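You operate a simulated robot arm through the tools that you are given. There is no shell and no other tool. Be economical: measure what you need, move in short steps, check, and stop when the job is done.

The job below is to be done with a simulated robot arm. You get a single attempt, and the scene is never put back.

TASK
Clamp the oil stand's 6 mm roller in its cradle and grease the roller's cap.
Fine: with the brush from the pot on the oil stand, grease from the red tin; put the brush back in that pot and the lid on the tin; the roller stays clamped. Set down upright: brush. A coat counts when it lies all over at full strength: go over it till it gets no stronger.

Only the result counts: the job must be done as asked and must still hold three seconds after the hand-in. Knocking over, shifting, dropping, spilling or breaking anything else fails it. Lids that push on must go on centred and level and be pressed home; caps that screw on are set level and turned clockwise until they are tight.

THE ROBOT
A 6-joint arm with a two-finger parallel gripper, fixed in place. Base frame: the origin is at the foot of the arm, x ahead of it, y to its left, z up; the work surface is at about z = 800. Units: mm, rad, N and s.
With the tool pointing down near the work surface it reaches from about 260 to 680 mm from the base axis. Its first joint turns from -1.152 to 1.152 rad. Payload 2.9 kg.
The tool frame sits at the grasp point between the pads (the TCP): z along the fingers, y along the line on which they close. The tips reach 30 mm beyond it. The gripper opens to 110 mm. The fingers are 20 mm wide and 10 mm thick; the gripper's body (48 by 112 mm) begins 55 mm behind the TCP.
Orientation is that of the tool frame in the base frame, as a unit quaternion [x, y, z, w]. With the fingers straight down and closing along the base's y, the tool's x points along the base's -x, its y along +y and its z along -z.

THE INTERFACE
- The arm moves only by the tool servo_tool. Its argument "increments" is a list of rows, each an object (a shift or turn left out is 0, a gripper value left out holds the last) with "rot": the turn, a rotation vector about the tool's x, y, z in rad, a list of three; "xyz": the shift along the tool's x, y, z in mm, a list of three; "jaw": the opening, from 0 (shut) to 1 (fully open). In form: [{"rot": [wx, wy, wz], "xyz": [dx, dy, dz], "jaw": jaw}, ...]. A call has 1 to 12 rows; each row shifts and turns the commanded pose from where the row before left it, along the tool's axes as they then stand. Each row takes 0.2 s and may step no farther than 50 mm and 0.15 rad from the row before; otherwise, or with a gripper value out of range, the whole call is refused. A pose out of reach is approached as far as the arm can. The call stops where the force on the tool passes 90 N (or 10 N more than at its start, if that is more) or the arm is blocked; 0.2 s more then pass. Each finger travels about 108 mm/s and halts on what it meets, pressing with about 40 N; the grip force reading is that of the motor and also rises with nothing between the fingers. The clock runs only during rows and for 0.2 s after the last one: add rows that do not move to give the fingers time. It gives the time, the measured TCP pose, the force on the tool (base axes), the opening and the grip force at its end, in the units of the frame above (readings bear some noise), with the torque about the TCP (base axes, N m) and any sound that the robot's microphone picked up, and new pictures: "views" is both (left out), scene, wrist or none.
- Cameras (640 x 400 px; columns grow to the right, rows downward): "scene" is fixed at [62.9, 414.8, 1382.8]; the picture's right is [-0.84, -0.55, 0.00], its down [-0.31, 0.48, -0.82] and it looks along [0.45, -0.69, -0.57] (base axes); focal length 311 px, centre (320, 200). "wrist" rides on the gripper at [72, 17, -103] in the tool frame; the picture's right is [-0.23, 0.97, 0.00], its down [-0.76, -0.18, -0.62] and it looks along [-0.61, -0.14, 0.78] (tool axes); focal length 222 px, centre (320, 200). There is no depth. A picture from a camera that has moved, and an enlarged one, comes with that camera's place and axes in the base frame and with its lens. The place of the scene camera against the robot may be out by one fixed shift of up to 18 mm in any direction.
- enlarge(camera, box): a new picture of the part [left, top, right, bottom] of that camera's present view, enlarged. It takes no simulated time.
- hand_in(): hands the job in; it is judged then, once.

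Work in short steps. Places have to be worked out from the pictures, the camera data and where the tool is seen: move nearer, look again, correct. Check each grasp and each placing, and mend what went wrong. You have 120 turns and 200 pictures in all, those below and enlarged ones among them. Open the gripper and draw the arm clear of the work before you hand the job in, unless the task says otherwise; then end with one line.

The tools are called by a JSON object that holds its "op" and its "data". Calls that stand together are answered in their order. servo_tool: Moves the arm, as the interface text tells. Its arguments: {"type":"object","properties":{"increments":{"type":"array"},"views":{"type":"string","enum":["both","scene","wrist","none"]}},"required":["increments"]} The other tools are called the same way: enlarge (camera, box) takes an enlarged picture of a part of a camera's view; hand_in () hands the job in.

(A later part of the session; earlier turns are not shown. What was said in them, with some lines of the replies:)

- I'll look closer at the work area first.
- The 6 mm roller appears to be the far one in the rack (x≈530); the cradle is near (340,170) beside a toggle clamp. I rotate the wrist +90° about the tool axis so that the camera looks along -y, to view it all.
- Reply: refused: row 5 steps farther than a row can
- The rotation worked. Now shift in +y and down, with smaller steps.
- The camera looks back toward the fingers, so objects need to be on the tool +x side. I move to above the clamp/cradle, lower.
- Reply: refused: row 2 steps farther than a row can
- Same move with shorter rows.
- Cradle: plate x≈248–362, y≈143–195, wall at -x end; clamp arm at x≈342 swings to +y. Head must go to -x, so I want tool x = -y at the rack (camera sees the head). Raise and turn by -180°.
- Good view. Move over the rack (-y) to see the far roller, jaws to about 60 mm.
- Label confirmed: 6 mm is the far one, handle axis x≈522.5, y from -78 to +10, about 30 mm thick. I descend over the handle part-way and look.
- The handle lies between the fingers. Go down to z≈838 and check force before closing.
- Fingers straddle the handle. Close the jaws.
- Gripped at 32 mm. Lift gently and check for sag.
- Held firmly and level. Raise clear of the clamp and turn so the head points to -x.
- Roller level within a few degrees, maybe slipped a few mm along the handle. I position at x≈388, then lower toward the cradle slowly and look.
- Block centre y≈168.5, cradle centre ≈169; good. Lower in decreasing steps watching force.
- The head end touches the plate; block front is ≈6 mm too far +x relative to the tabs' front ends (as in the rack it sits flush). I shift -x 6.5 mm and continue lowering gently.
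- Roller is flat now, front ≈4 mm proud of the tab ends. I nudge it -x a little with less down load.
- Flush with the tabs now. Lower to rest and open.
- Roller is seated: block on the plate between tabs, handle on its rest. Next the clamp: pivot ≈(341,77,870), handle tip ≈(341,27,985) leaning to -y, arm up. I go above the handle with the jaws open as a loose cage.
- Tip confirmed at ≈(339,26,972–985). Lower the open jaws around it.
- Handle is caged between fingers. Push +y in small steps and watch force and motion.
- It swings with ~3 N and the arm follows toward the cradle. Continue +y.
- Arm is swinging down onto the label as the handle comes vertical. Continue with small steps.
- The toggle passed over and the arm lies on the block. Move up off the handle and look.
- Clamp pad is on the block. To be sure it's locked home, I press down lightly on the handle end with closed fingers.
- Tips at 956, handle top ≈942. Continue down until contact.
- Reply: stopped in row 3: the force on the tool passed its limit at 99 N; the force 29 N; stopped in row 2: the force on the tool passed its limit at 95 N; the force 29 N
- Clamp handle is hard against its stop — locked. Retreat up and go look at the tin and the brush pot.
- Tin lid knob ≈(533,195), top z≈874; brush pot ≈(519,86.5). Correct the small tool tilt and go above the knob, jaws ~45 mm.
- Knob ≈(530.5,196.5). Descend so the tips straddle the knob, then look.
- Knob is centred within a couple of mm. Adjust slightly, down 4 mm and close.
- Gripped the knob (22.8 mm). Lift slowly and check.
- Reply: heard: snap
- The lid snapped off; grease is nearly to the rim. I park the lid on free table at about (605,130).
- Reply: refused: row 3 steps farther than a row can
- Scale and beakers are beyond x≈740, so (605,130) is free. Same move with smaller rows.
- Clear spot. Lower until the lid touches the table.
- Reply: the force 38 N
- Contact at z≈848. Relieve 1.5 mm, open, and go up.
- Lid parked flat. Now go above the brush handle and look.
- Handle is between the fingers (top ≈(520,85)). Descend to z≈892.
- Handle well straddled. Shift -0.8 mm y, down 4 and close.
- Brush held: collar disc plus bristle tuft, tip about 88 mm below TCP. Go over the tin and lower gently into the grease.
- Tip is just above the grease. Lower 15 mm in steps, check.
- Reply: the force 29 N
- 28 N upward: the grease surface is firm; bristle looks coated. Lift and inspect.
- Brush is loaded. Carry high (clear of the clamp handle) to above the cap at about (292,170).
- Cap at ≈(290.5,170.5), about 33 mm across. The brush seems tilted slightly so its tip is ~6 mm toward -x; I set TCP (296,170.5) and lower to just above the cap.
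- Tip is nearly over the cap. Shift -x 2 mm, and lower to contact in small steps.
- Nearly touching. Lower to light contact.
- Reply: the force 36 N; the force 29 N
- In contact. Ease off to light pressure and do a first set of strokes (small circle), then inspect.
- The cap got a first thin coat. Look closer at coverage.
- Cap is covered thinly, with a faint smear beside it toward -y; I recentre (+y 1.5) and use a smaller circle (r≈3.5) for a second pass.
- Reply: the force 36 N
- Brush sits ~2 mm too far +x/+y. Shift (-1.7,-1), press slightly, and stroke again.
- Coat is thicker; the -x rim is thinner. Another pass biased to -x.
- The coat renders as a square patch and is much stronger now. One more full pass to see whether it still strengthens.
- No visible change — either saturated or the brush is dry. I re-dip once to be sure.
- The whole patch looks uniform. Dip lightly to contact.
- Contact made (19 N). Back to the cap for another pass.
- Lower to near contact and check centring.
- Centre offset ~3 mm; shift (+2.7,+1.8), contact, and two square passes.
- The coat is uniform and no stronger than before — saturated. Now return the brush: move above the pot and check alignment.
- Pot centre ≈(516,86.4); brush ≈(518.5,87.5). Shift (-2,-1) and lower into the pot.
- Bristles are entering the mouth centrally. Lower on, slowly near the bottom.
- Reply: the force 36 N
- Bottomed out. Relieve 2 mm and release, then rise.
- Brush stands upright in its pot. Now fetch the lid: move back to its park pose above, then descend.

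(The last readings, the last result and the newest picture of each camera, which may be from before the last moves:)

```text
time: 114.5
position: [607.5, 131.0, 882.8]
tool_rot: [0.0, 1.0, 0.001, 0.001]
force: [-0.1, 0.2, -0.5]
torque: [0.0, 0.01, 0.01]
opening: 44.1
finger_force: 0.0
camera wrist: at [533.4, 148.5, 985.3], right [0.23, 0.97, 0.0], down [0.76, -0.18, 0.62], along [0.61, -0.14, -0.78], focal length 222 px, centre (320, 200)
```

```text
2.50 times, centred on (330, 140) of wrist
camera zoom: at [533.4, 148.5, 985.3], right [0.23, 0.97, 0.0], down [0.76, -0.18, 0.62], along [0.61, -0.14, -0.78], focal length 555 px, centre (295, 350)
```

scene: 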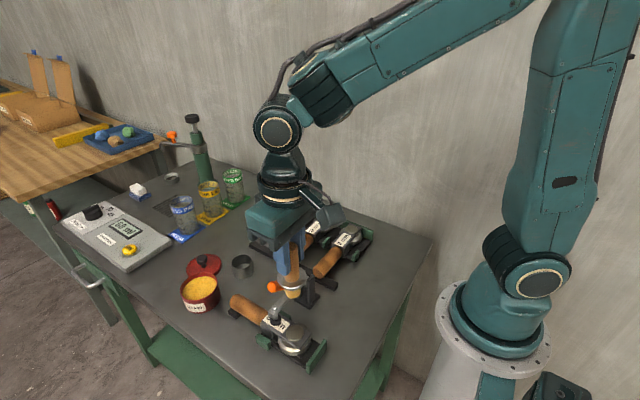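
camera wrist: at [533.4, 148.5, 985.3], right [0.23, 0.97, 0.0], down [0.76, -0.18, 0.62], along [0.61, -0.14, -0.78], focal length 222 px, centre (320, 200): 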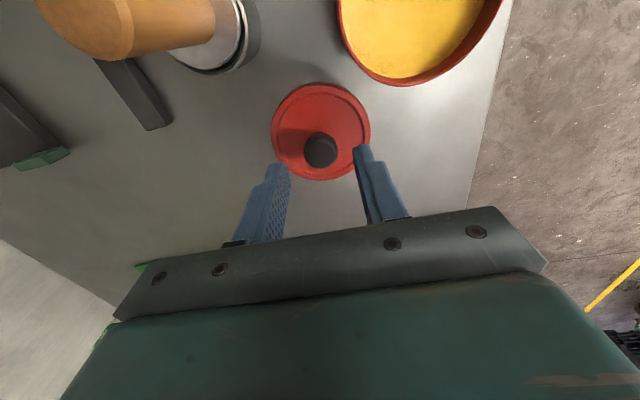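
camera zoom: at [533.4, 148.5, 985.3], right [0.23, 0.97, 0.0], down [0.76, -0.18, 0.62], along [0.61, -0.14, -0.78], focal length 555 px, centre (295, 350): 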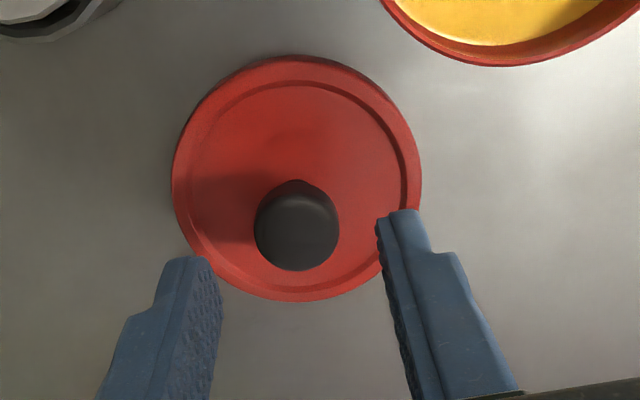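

Knob centred as before. Descend to z≈848 and close.

{"op": "servo_tool", "data": {"increments": [{"xyz": [0, 0, 20]}, {"xyz": [0, 0, 14]}, {}, {"jaw": 0.1}, {}, {}, {}], "views": "wrist"}}

{"op": "enlarge", "data": {"camera": "wrist", "box": [240, 60, 420, 220]}}

```text
time: 116.1
position: [607.3, 130.6, 849.1]
tool_rot: [0.001, 1.0, 0.002, 0.001]
force: [0.5, 0.0, 0.0]
torque: [-0.04, -0.02, -0.04]
opening: 22.8
finger_force: 40.2
camera wrist: at [533.2, 148.5, 951.0], right [0.23, 0.97, 0.0], down [0.76, -0.18, 0.62], along [0.61, -0.14, -0.78], focal length 222 px, centre (320, 200)
```

wrist: 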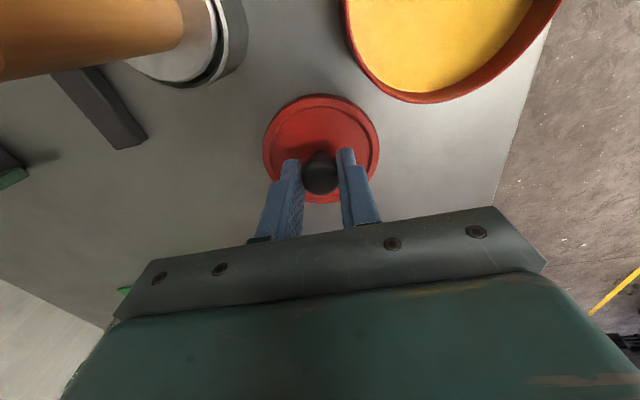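

```text
2.50 times, centred on (330, 140) of wrist
camera zoom: at [533.2, 148.5, 951.0], right [0.23, 0.97, 0.0], down [0.76, -0.18, 0.62], along [0.61, -0.14, -0.78], focal length 555 px, centre (295, 350)
```

zoom: 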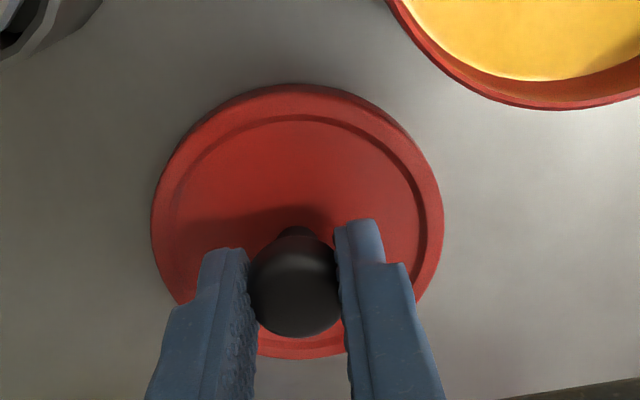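

Grip identical to the original. Lift and carry to above the tin.

{"op": "servo_tool", "data": {"increments": [{"xyz": [0, 0, -25]}, {"xyz": [0, 0, -45]}, {"xyz": [0, 0, -30]}, {"xyz": [25, 22, 0]}, {"xyz": [25, 22, 0]}, {"xyz": [24, 21.6, 0]}, {"xyz": [0, 0, 25]}, {}], "views": "wrist"}}

{"op": "enlarge", "data": {"camera": "scene", "box": [140, 210, 260, 330]}}

{"op": "enlarge", "data": {"camera": "wrist", "box": [240, 60, 420, 220]}}

```text
time: 117.9
position: [533.9, 196.0, 923.6]
tool_rot: [0.001, 1.0, 0.001, 0.002]
force: [1.0, 0.2, -0.8]
torque: [0.03, 0.02, -0.03]
opening: 23.0
finger_force: 40.7
camera wrist: at [459.3, 214.1, 1026.2], right [0.23, 0.97, 0.0], down [0.76, -0.18, 0.62], along [0.61, -0.14, -0.78], focal length 222 px, centre (320, 200)
```

wrist: 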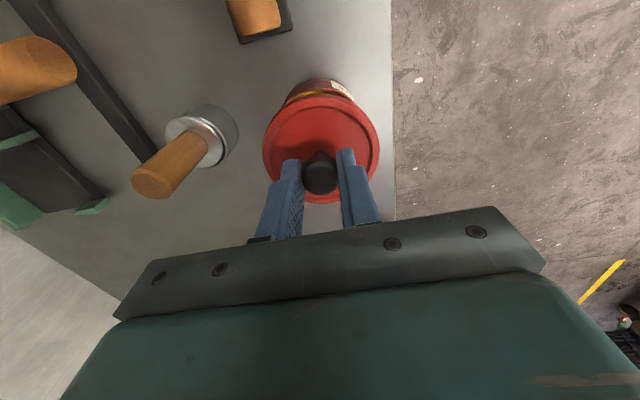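

```text
3.33 times, centred on (200, 270) of scene
camera zoom: at [62.9, 414.8, 1382.8], right [-0.84, -0.55, 0.0], down [-0.31, 0.48, -0.82], along [0.45, -0.69, -0.57], focal length 1036 px, centre (720, -33)
```

zoom: 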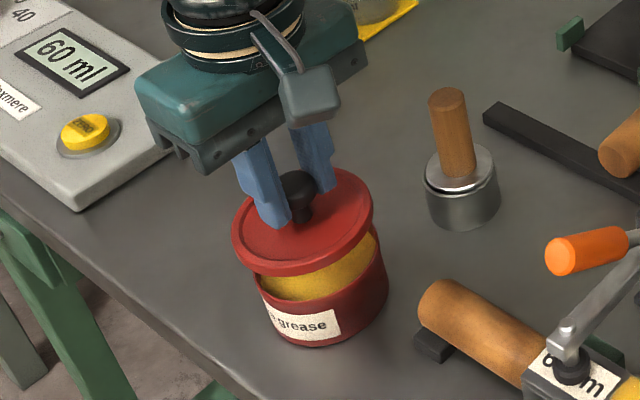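

```text
2.50 times, centred on (330, 140) of wrist
camera zoom: at [459.3, 214.1, 1026.2], right [0.23, 0.97, 0.0], down [0.76, -0.18, 0.62], along [0.61, -0.14, -0.78], focal length 555 px, centre (295, 350)
```

zoom: 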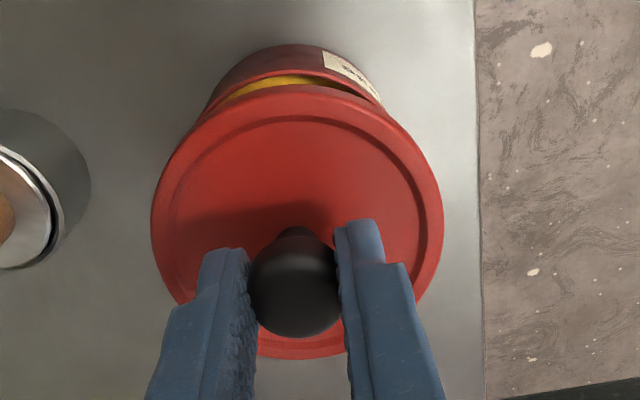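

Aligned over the tin. Lower toward seating.

{"op": "servo_tool", "data": {"increments": [{"xyz": [0, 0, 15]}, {"xyz": [0, 0, 9]}, {"xyz": [0, 0, 3]}, {}], "views": "none"}}

{"op": "servo_tool", "data": {"increments": [{"xyz": [0, 0, 2]}, {"xyz": [0, 0, 1.5]}, {}], "views": "wrist"}}

{"op": "enlarge", "data": {"camera": "scene", "box": [150, 220, 250, 320]}}

```text
time: 118.9
position: [532.9, 197.0, 897.5]
tool_rot: [0.0, 1.0, 0.001, 0.001]
force: [0.3, -0.9, -0.2]
torque: [-0.02, 0.01, -0.03]
opening: 22.6
finger_force: 39.9
```

```text
time: 119.7
position: [531.9, 196.6, 892.7]
tool_rot: [0.0, 1.0, 0.001, 0.001]
force: [-0.5, 0.0, -0.2]
torque: [0.03, -0.02, -0.02]
opening: 22.6
finger_force: 40.3
camera wrist: at [459.1, 214.1, 995.6], right [0.23, 0.97, 0.0], down [0.76, -0.18, 0.62], along [0.61, -0.14, -0.78], focal length 222 px, centre (320, 200)
```

wrist: 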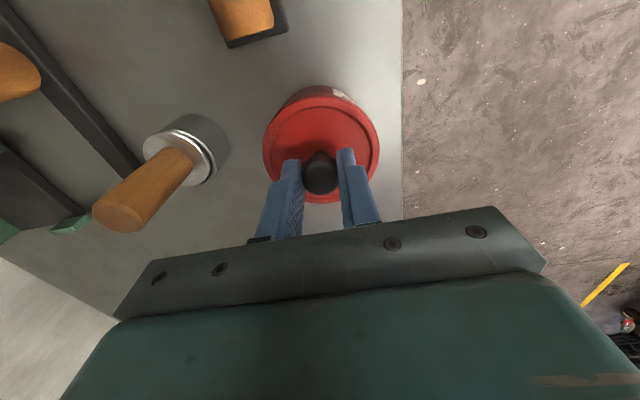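

```text
4.00 times, centred on (200, 270) of scene
camera zoom: at [62.9, 414.8, 1382.8], right [-0.84, -0.55, 0.0], down [-0.31, 0.48, -0.82], along [0.45, -0.69, -0.57], focal length 1243 px, centre (800, -80)
```

zoom: 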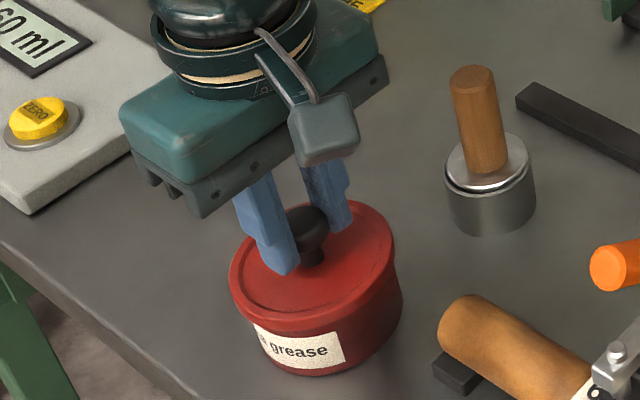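

Lid skirt is over the rim, no force yet. Continue in 1 mm steps and press home.

{"op": "servo_tool", "data": {"increments": [{"xyz": [0, 0, 1]}, {"xyz": [0, 0, 1]}, {"xyz": [0, 0, 1]}, {}], "views": "none"}}

{"op": "servo_tool", "data": {"increments": [{"xyz": [0, 0, 1]}, {"xyz": [0, 0, 1]}, {}], "views": "none"}}

```text
time: 120.7
position: [534.1, 196.6, 889.7]
tool_rot: [0.0, 1.0, 0.0, 0.001]
force: [0.5, -0.7, -1.0]
torque: [-0.03, 0.03, 0.0]
opening: 22.6
finger_force: 40.2
```

```text
time: 121.5
position: [533.3, 196.3, 888.8]
tool_rot: [-0.002, 1.0, 0.001, 0.002]
force: [-4.9, -1.4, 13.7]
torque: [-0.04, 0.17, 0.02]
opening: 22.8
finger_force: 39.8
```

Contact begins. Press on.

{"op": "servo_tool", "data": {"increments": [{"xyz": [0, 0, 1.5]}, {"xyz": [0, 0, 1.5]}, {"xyz": [0, 0, 1.5]}, {}], "views": "none"}}

```text
time: 122.5
position: [533.8, 195.1, 888.8]
tool_rot: [0.0, 1.0, 0.002, 0.006]
force: [-11.0, -4.7, 43.5]
torque: [-0.09, 0.18, -0.02]
opening: 22.7
finger_force: 40.2
```

{"op": "servo_tool", "data": {"increments": [{"xyz": [0, 0, 1.5]}, {"xyz": [0, 0, 1.5]}, {}], "views": "none"}}

```text
time: 123.3
position: [533.8, 196.6, 885.4]
tool_rot: [0.0, 1.0, 0.003, 0.006]
force: [-6.4, -5.2, 43.7]
torque: [-0.1, -0.05, -0.04]
opening: 22.7
finger_force: 40.1
```

Force plateaus (fingers slip on the knob), no snap heard. Release, and press from above with closed fingers on the knob's centre.

{"op": "servo_tool", "data": {"increments": [{"xyz": [0, 0, -5]}, {"jaw": 0.4}, {}, {"xyz": [0, 0, -30]}, {"xyz": [0, 0, -10]}, {"jaw": 0}, {}, {}], "views": "wrist"}}

{"op": "enlarge", "data": {"camera": "scene", "box": [150, 220, 250, 320]}}

{"op": "enlarge", "data": {"camera": "wrist", "box": [240, 60, 420, 220]}}

```text
time: 125.1
position: [533.4, 196.2, 925.2]
tool_rot: [0.0, 1.0, 0.001, 0.001]
force: [-0.2, 0.1, -0.3]
torque: [-0.01, 0.02, -0.02]
opening: 0.0
finger_force: 38.3
heard: snap
camera wrist: at [459.6, 213.9, 1028.0], right [0.23, 0.97, 0.0], down [0.76, -0.18, 0.62], along [0.61, -0.14, -0.78], focal length 222 px, centre (320, 200)
```

wrist: 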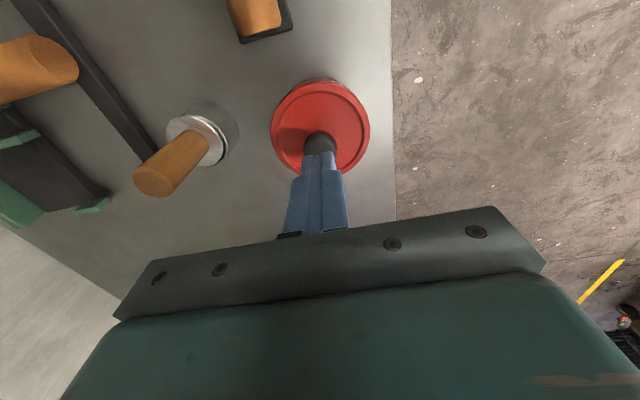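

```text
4.00 times, centred on (200, 270) of scene
camera zoom: at [62.9, 414.8, 1382.8], right [-0.84, -0.55, 0.0], down [-0.31, 0.48, -0.82], along [0.45, -0.69, -0.57], focal length 1243 px, centre (800, -80)
```

zoom: 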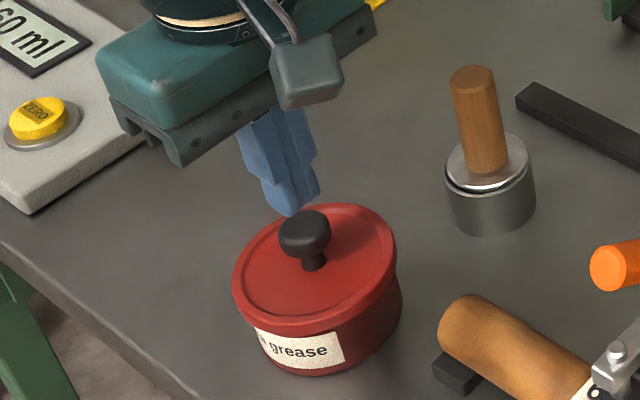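

```text
2.50 times, centred on (330, 140) of wrist
camera zoom: at [459.6, 213.9, 1028.0], right [0.23, 0.97, 0.0], down [0.76, -0.18, 0.62], along [0.61, -0.14, -0.78], focal length 555 px, centre (295, 350)
```

zoom: 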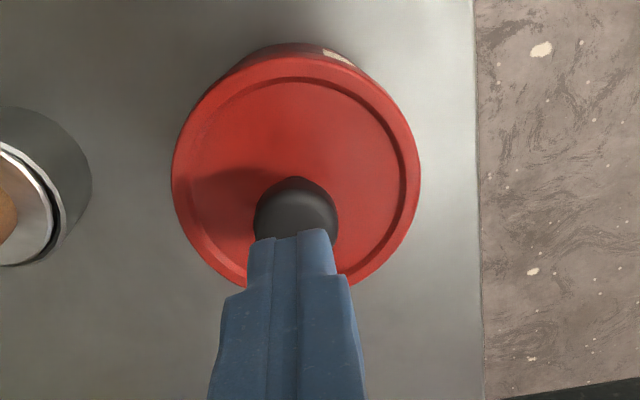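

A snap was heard as I lifted while still gripping — the lid may have popped off again. It lies level; press on the knob from above.

{"op": "servo_tool", "data": {"increments": [{"xyz": [0, -0.5, 10]}, {"xyz": [0, 0, 5]}, {"xyz": [0, 0, 2]}, {"xyz": [0, 0, 2]}, {}], "views": "none"}}

{"op": "servo_tool", "data": {"increments": [{"xyz": [0, 0, 1.5]}, {"xyz": [0, 0, 1.5]}, {}], "views": "wrist"}}

```text
time: 126.3
position: [532.9, 195.5, 907.1]
tool_rot: [0.0, 1.0, 0.0, 0.002]
force: [-3.9, -2.1, 11.3]
torque: [-0.06, 0.1, 0.02]
opening: 0.2
finger_force: 37.4
```

```text
time: 127.1
position: [532.5, 196.1, 907.4]
tool_rot: [0.0, 1.0, 0.001, 0.004]
force: [-12.1, -6.6, 41.3]
torque: [-0.21, 0.46, -0.02]
opening: 0.0
finger_force: 38.0
camera wrist: at [458.7, 213.2, 1009.3], right [0.23, 0.97, 0.0], down [0.76, -0.18, 0.63], along [0.61, -0.14, -0.78], focal length 222 px, centre (320, 200)
```

wrist: 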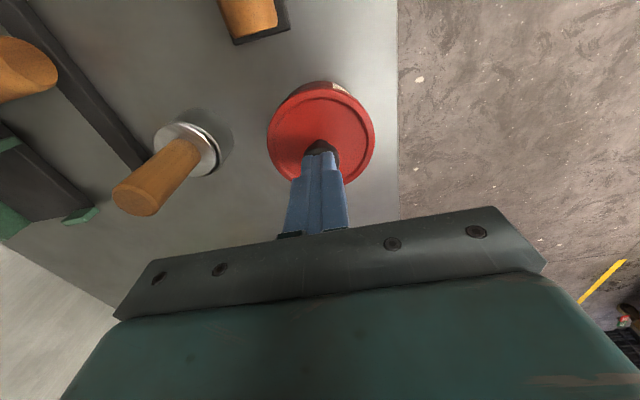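

Centred on the knob, 41 N. Press harder until it snaps.

{"op": "servo_tool", "data": {"increments": [{"xyz": [0, 0, 1.2]}, {"xyz": [0, 0, 1.2]}, {}], "views": "none"}}

{"op": "servo_tool", "data": {"increments": [{"xyz": [0, 0, 1]}, {}], "views": "none"}}

```text
time: 127.9
position: [533.1, 196.0, 907.1]
tool_rot: [0.0, 1.0, 0.002, 0.004]
force: [-17.1, -7.7, 53.8]
torque: [-0.19, 0.6, 0.01]
opening: 0.1
finger_force: 38.0
```

```text
time: 128.5
position: [532.3, 196.3, 907.9]
tool_rot: [-0.001, 1.0, 0.003, 0.005]
force: [-16.7, -8.0, 59.9]
torque: [-0.22, 0.74, 0.01]
opening: 0.0
finger_force: 37.4
```

{"op": "servo_tool", "data": {"increments": [{"xyz": [0, 0, 1.2]}, {"xyz": [0, 0, 1.2]}, {"xyz": [0, 0, 1.2]}, {"xyz": [0, 0, 1.2]}, {}], "views": "none"}}

{"op": "enlarge", "data": {"camera": "scene", "box": [150, 220, 250, 320]}}

```text
time: 129.5
position: [534.5, 196.5, 907.3]
tool_rot: [0.0, 1.0, 0.002, 0.006]
force: [-9.2, -4.8, 15.5]
torque: [-0.11, 0.39, 0.04]
opening: 0.0
finger_force: 37.6
stopped in row 5: the force on the tool passed its limit at 91 N (the readings are from after the stop); the commanded pose is now the measured one
```

```text
4.00 times, centred on (200, 270) of scene
camera zoom: at [62.5, 414.6, 1382.8], right [-0.84, -0.55, 0.0], down [-0.31, 0.48, -0.82], along [0.45, -0.69, -0.57], focal length 1243 px, centre (800, -80)
```

zoom: 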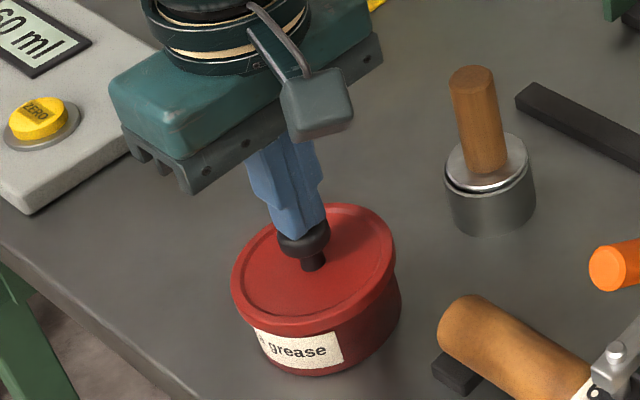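

91 N with no give and no sound suggests it is already seated. Test: grip the knob and pull up only ~1 mm; a seated lid will resist.

{"op": "servo_tool", "data": {"increments": [{"xyz": [0, 0, -25]}, {"jaw": 0.4, "rot": [0.004, 0.011, 0]}, {}, {}], "views": "wrist"}}

{"op": "enlarge", "data": {"camera": "scene", "box": [150, 220, 250, 320]}}

```text
time: 130.5
position: [534.3, 197.0, 930.8]
tool_rot: [-0.001, 1.0, 0.0, 0.0]
force: [0.5, -0.1, 0.7]
torque: [-0.03, 0.02, -0.01]
opening: 44.0
finger_force: 0.1
camera wrist: at [461.2, 214.3, 1033.2], right [0.23, 0.97, 0.0], down [0.76, -0.18, 0.62], along [0.61, -0.14, -0.78], focal length 222 px, centre (320, 200)
```

wrist: 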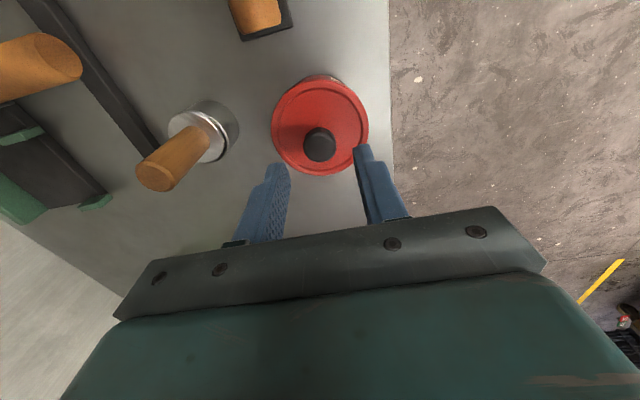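

```text
4.00 times, centred on (200, 270) of scene
camera zoom: at [62.9, 414.8, 1382.8], right [-0.84, -0.55, 0.0], down [-0.31, 0.48, -0.82], along [0.45, -0.69, -0.57], focal length 1243 px, centre (800, -80)
```

zoom: 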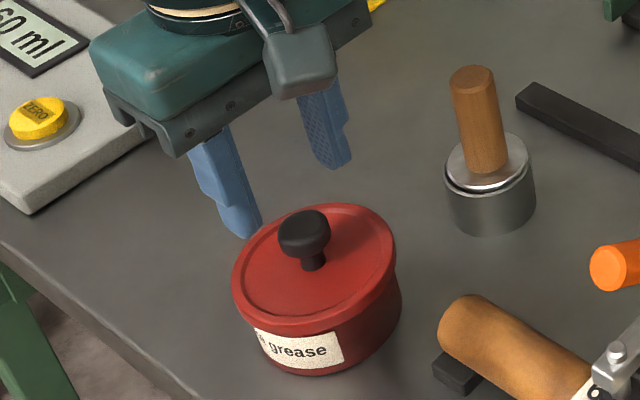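

Descend and grip the knob for the test pull.

{"op": "servo_tool", "data": {"increments": [{"xyz": [1, -0.7, 25]}, {"xyz": [0, 0, 16]}, {}, {"jaw": 0.1}, {}, {}, {}], "views": "none"}}

{"op": "servo_tool", "data": {"increments": [{"xyz": [0, 0, -0.8]}, {}, {}], "views": "none"}}

```text
time: 132.1
position: [532.8, 195.1, 891.4]
tool_rot: [0.001, 1.0, 0.0, -0.001]
force: [0.4, 0.4, -0.5]
torque: [-0.02, -0.01, 0.02]
opening: 22.6
finger_force: 40.1
heard: snap
```

```text
time: 132.9
position: [532.9, 196.0, 891.8]
tool_rot: [0.0, 1.0, 0.0, 0.0]
force: [0.5, -0.3, -0.2]
torque: [0.0, 0.01, -0.03]
opening: 22.4
finger_force: 40.0
```

A snap as the jaws closed: gripping popped the lid loose (no resistance now). Release it in place, then press from above only and listen.

{"op": "servo_tool", "data": {"increments": [{"xyz": [0, 0, 1.5]}, {}, {"jaw": 0.4}, {}, {}, {"xyz": [0, 0, -25]}, {"xyz": [0, 0, -10], "jaw": 0}, {}, {}, {}], "views": "wrist"}}

{"op": "enlarge", "data": {"camera": "scene", "box": [150, 220, 250, 320]}}

```text
time: 135.1
position: [532.8, 195.9, 923.8]
tool_rot: [0.0, 1.0, 0.0, 0.0]
force: [0.2, 1.4, -0.1]
torque: [0.0, -0.02, 0.01]
opening: 0.0
finger_force: 38.2
heard: snap
camera wrist: at [459.9, 213.7, 1026.5], right [0.23, 0.97, 0.0], down [0.76, -0.18, 0.62], along [0.61, -0.14, -0.78], focal length 222 px, centre (320, 200)
```

wrist: 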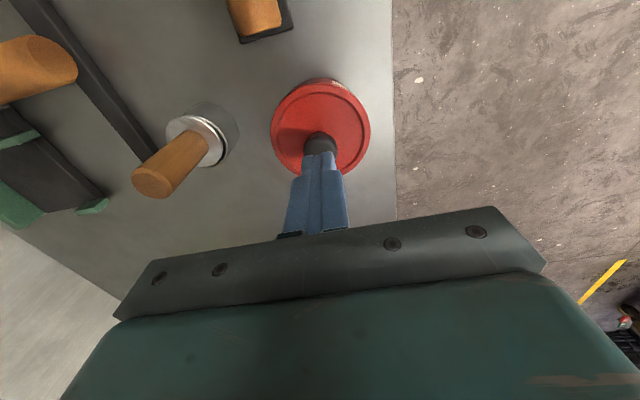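

```text
4.00 times, centred on (200, 270) of scene
camera zoom: at [62.9, 414.8, 1382.8], right [-0.84, -0.55, 0.0], down [-0.31, 0.48, -0.82], along [0.45, -0.69, -0.57], focal length 1243 px, centre (800, -80)
```

zoom: 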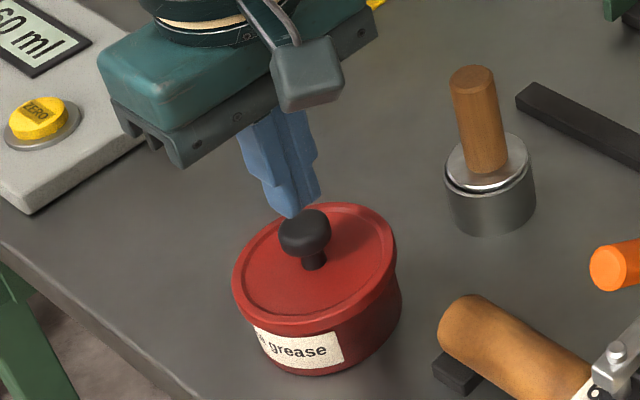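

Snap heard again on release — consistent with the lid re-seating. Press firmly from above once more to be sure it's home, without gripping it afterwards.

{"op": "servo_tool", "data": {"increments": [{"xyz": [0, 0, 10]}, {"xyz": [0, 0, 5]}, {"xyz": [0, 0, 3]}, {"xyz": [0, 0, 2]}, {"xyz": [0, 0, 2]}, {}], "views": "none"}}

{"op": "servo_tool", "data": {"increments": [{"xyz": [0, 0, 1.5]}, {"xyz": [0, 0, 1.5]}, {"xyz": [0, 0, 1.2]}, {"xyz": [0, 0, 1.2]}, {"xyz": [0, 0, 1]}, {}], "views": "none"}}

```text
time: 136.5
position: [533.1, 195.9, 907.3]
tool_rot: [0.0, 1.0, 0.001, 0.002]
force: [-15.5, -9.5, 47.1]
torque: [-0.24, 0.55, 0.0]
opening: 0.0
finger_force: 37.1
```

```text
time: 137.9
position: [533.3, 195.4, 906.7]
tool_rot: [0.0, 1.0, 0.003, 0.006]
force: [-26.9, -11.9, 81.4]
torque: [-0.32, 1.09, 0.04]
opening: 0.0
finger_force: 37.5
```

81 N, no give: lid is home. Retreat straight up and away, and check the whole scene.

{"op": "servo_tool", "data": {"increments": [{"xyz": [0, 0, -20]}, {"xyz": [0, 0, -45]}, {"xyz": [0, 0, -45], "jaw": 0.5}, {"xyz": [20, -40, -20]}, {"xyz": [20, -40, -20]}, {"xyz": [20, -40, -20]}, {"xyz": [20, -40, 0]}, {}], "views": "both"}}

{"op": "enlarge", "data": {"camera": "scene", "box": [160, 210, 370, 370]}}

{"op": "enlarge", "data": {"camera": "scene", "box": [170, 225, 265, 320]}}

```text
time: 139.7
position: [454.2, 36.0, 1066.5]
tool_rot: [-0.001, 1.0, 0.0, 0.0]
force: [-0.7, 0.1, 1.0]
torque: [0.04, 0.03, -0.02]
opening: 55.1
finger_force: 0.0
camera wrist: at [380.6, 54.1, 1168.7], right [0.23, 0.97, 0.0], down [0.76, -0.18, 0.62], along [0.61, -0.14, -0.78], focal length 222 px, centre (320, 200)
```

scene: 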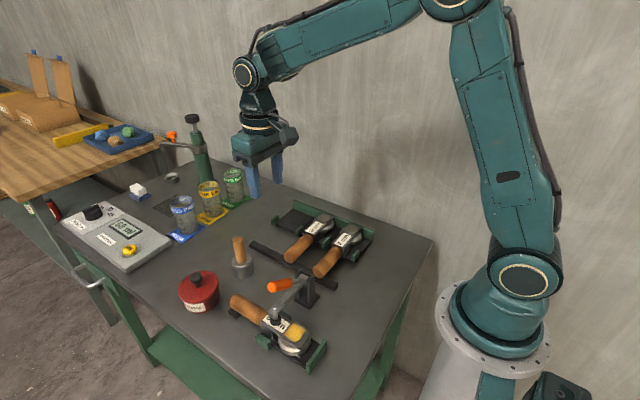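
wrist: 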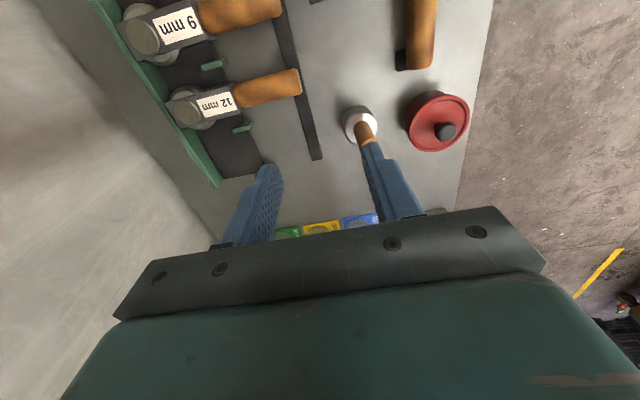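

```text
2.50 times, centred on (265, 290) of scene
camera zoom: at [62.9, 414.8, 1382.8], right [-0.84, -0.55, 0.0], down [-0.31, 0.48, -0.82], along [0.45, -0.69, -0.57], focal length 777 px, centre (458, -25)
```

zoom: 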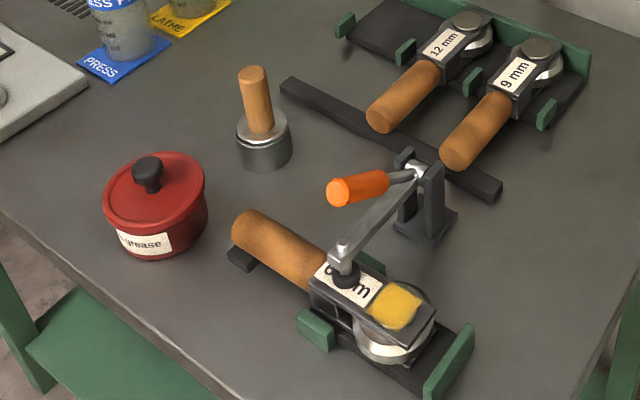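

```text
4.21 times, centred on (218, 272) of scene
camera zoom: at [62.9, 414.8, 1382.8], right [-0.84, -0.55, 0.0], down [-0.31, 0.48, -0.82], along [0.45, -0.69, -0.57], focal length 1308 px, centre (752, -105)
```

zoom: 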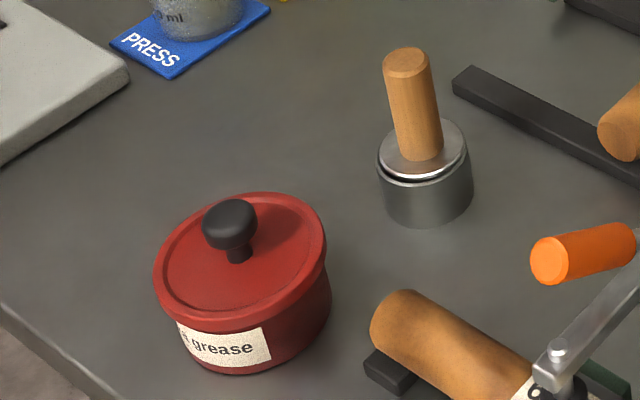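

The roller is clamped, its cap is evenly coated, the brush stands upright in its pot, the lid is on level and pressed home, and the arm is clear. Handing in.

{"op": "hand_in", "data": {}}

```text
The job is handed in.
```

The job is handed in: the 6 mm roller is clamped in its cradle and its cap is greased all over to full strength. The brush is upright in its pot and the lid is pressed home on the red tin. That is as checked in the last pictures; no verdict came back.
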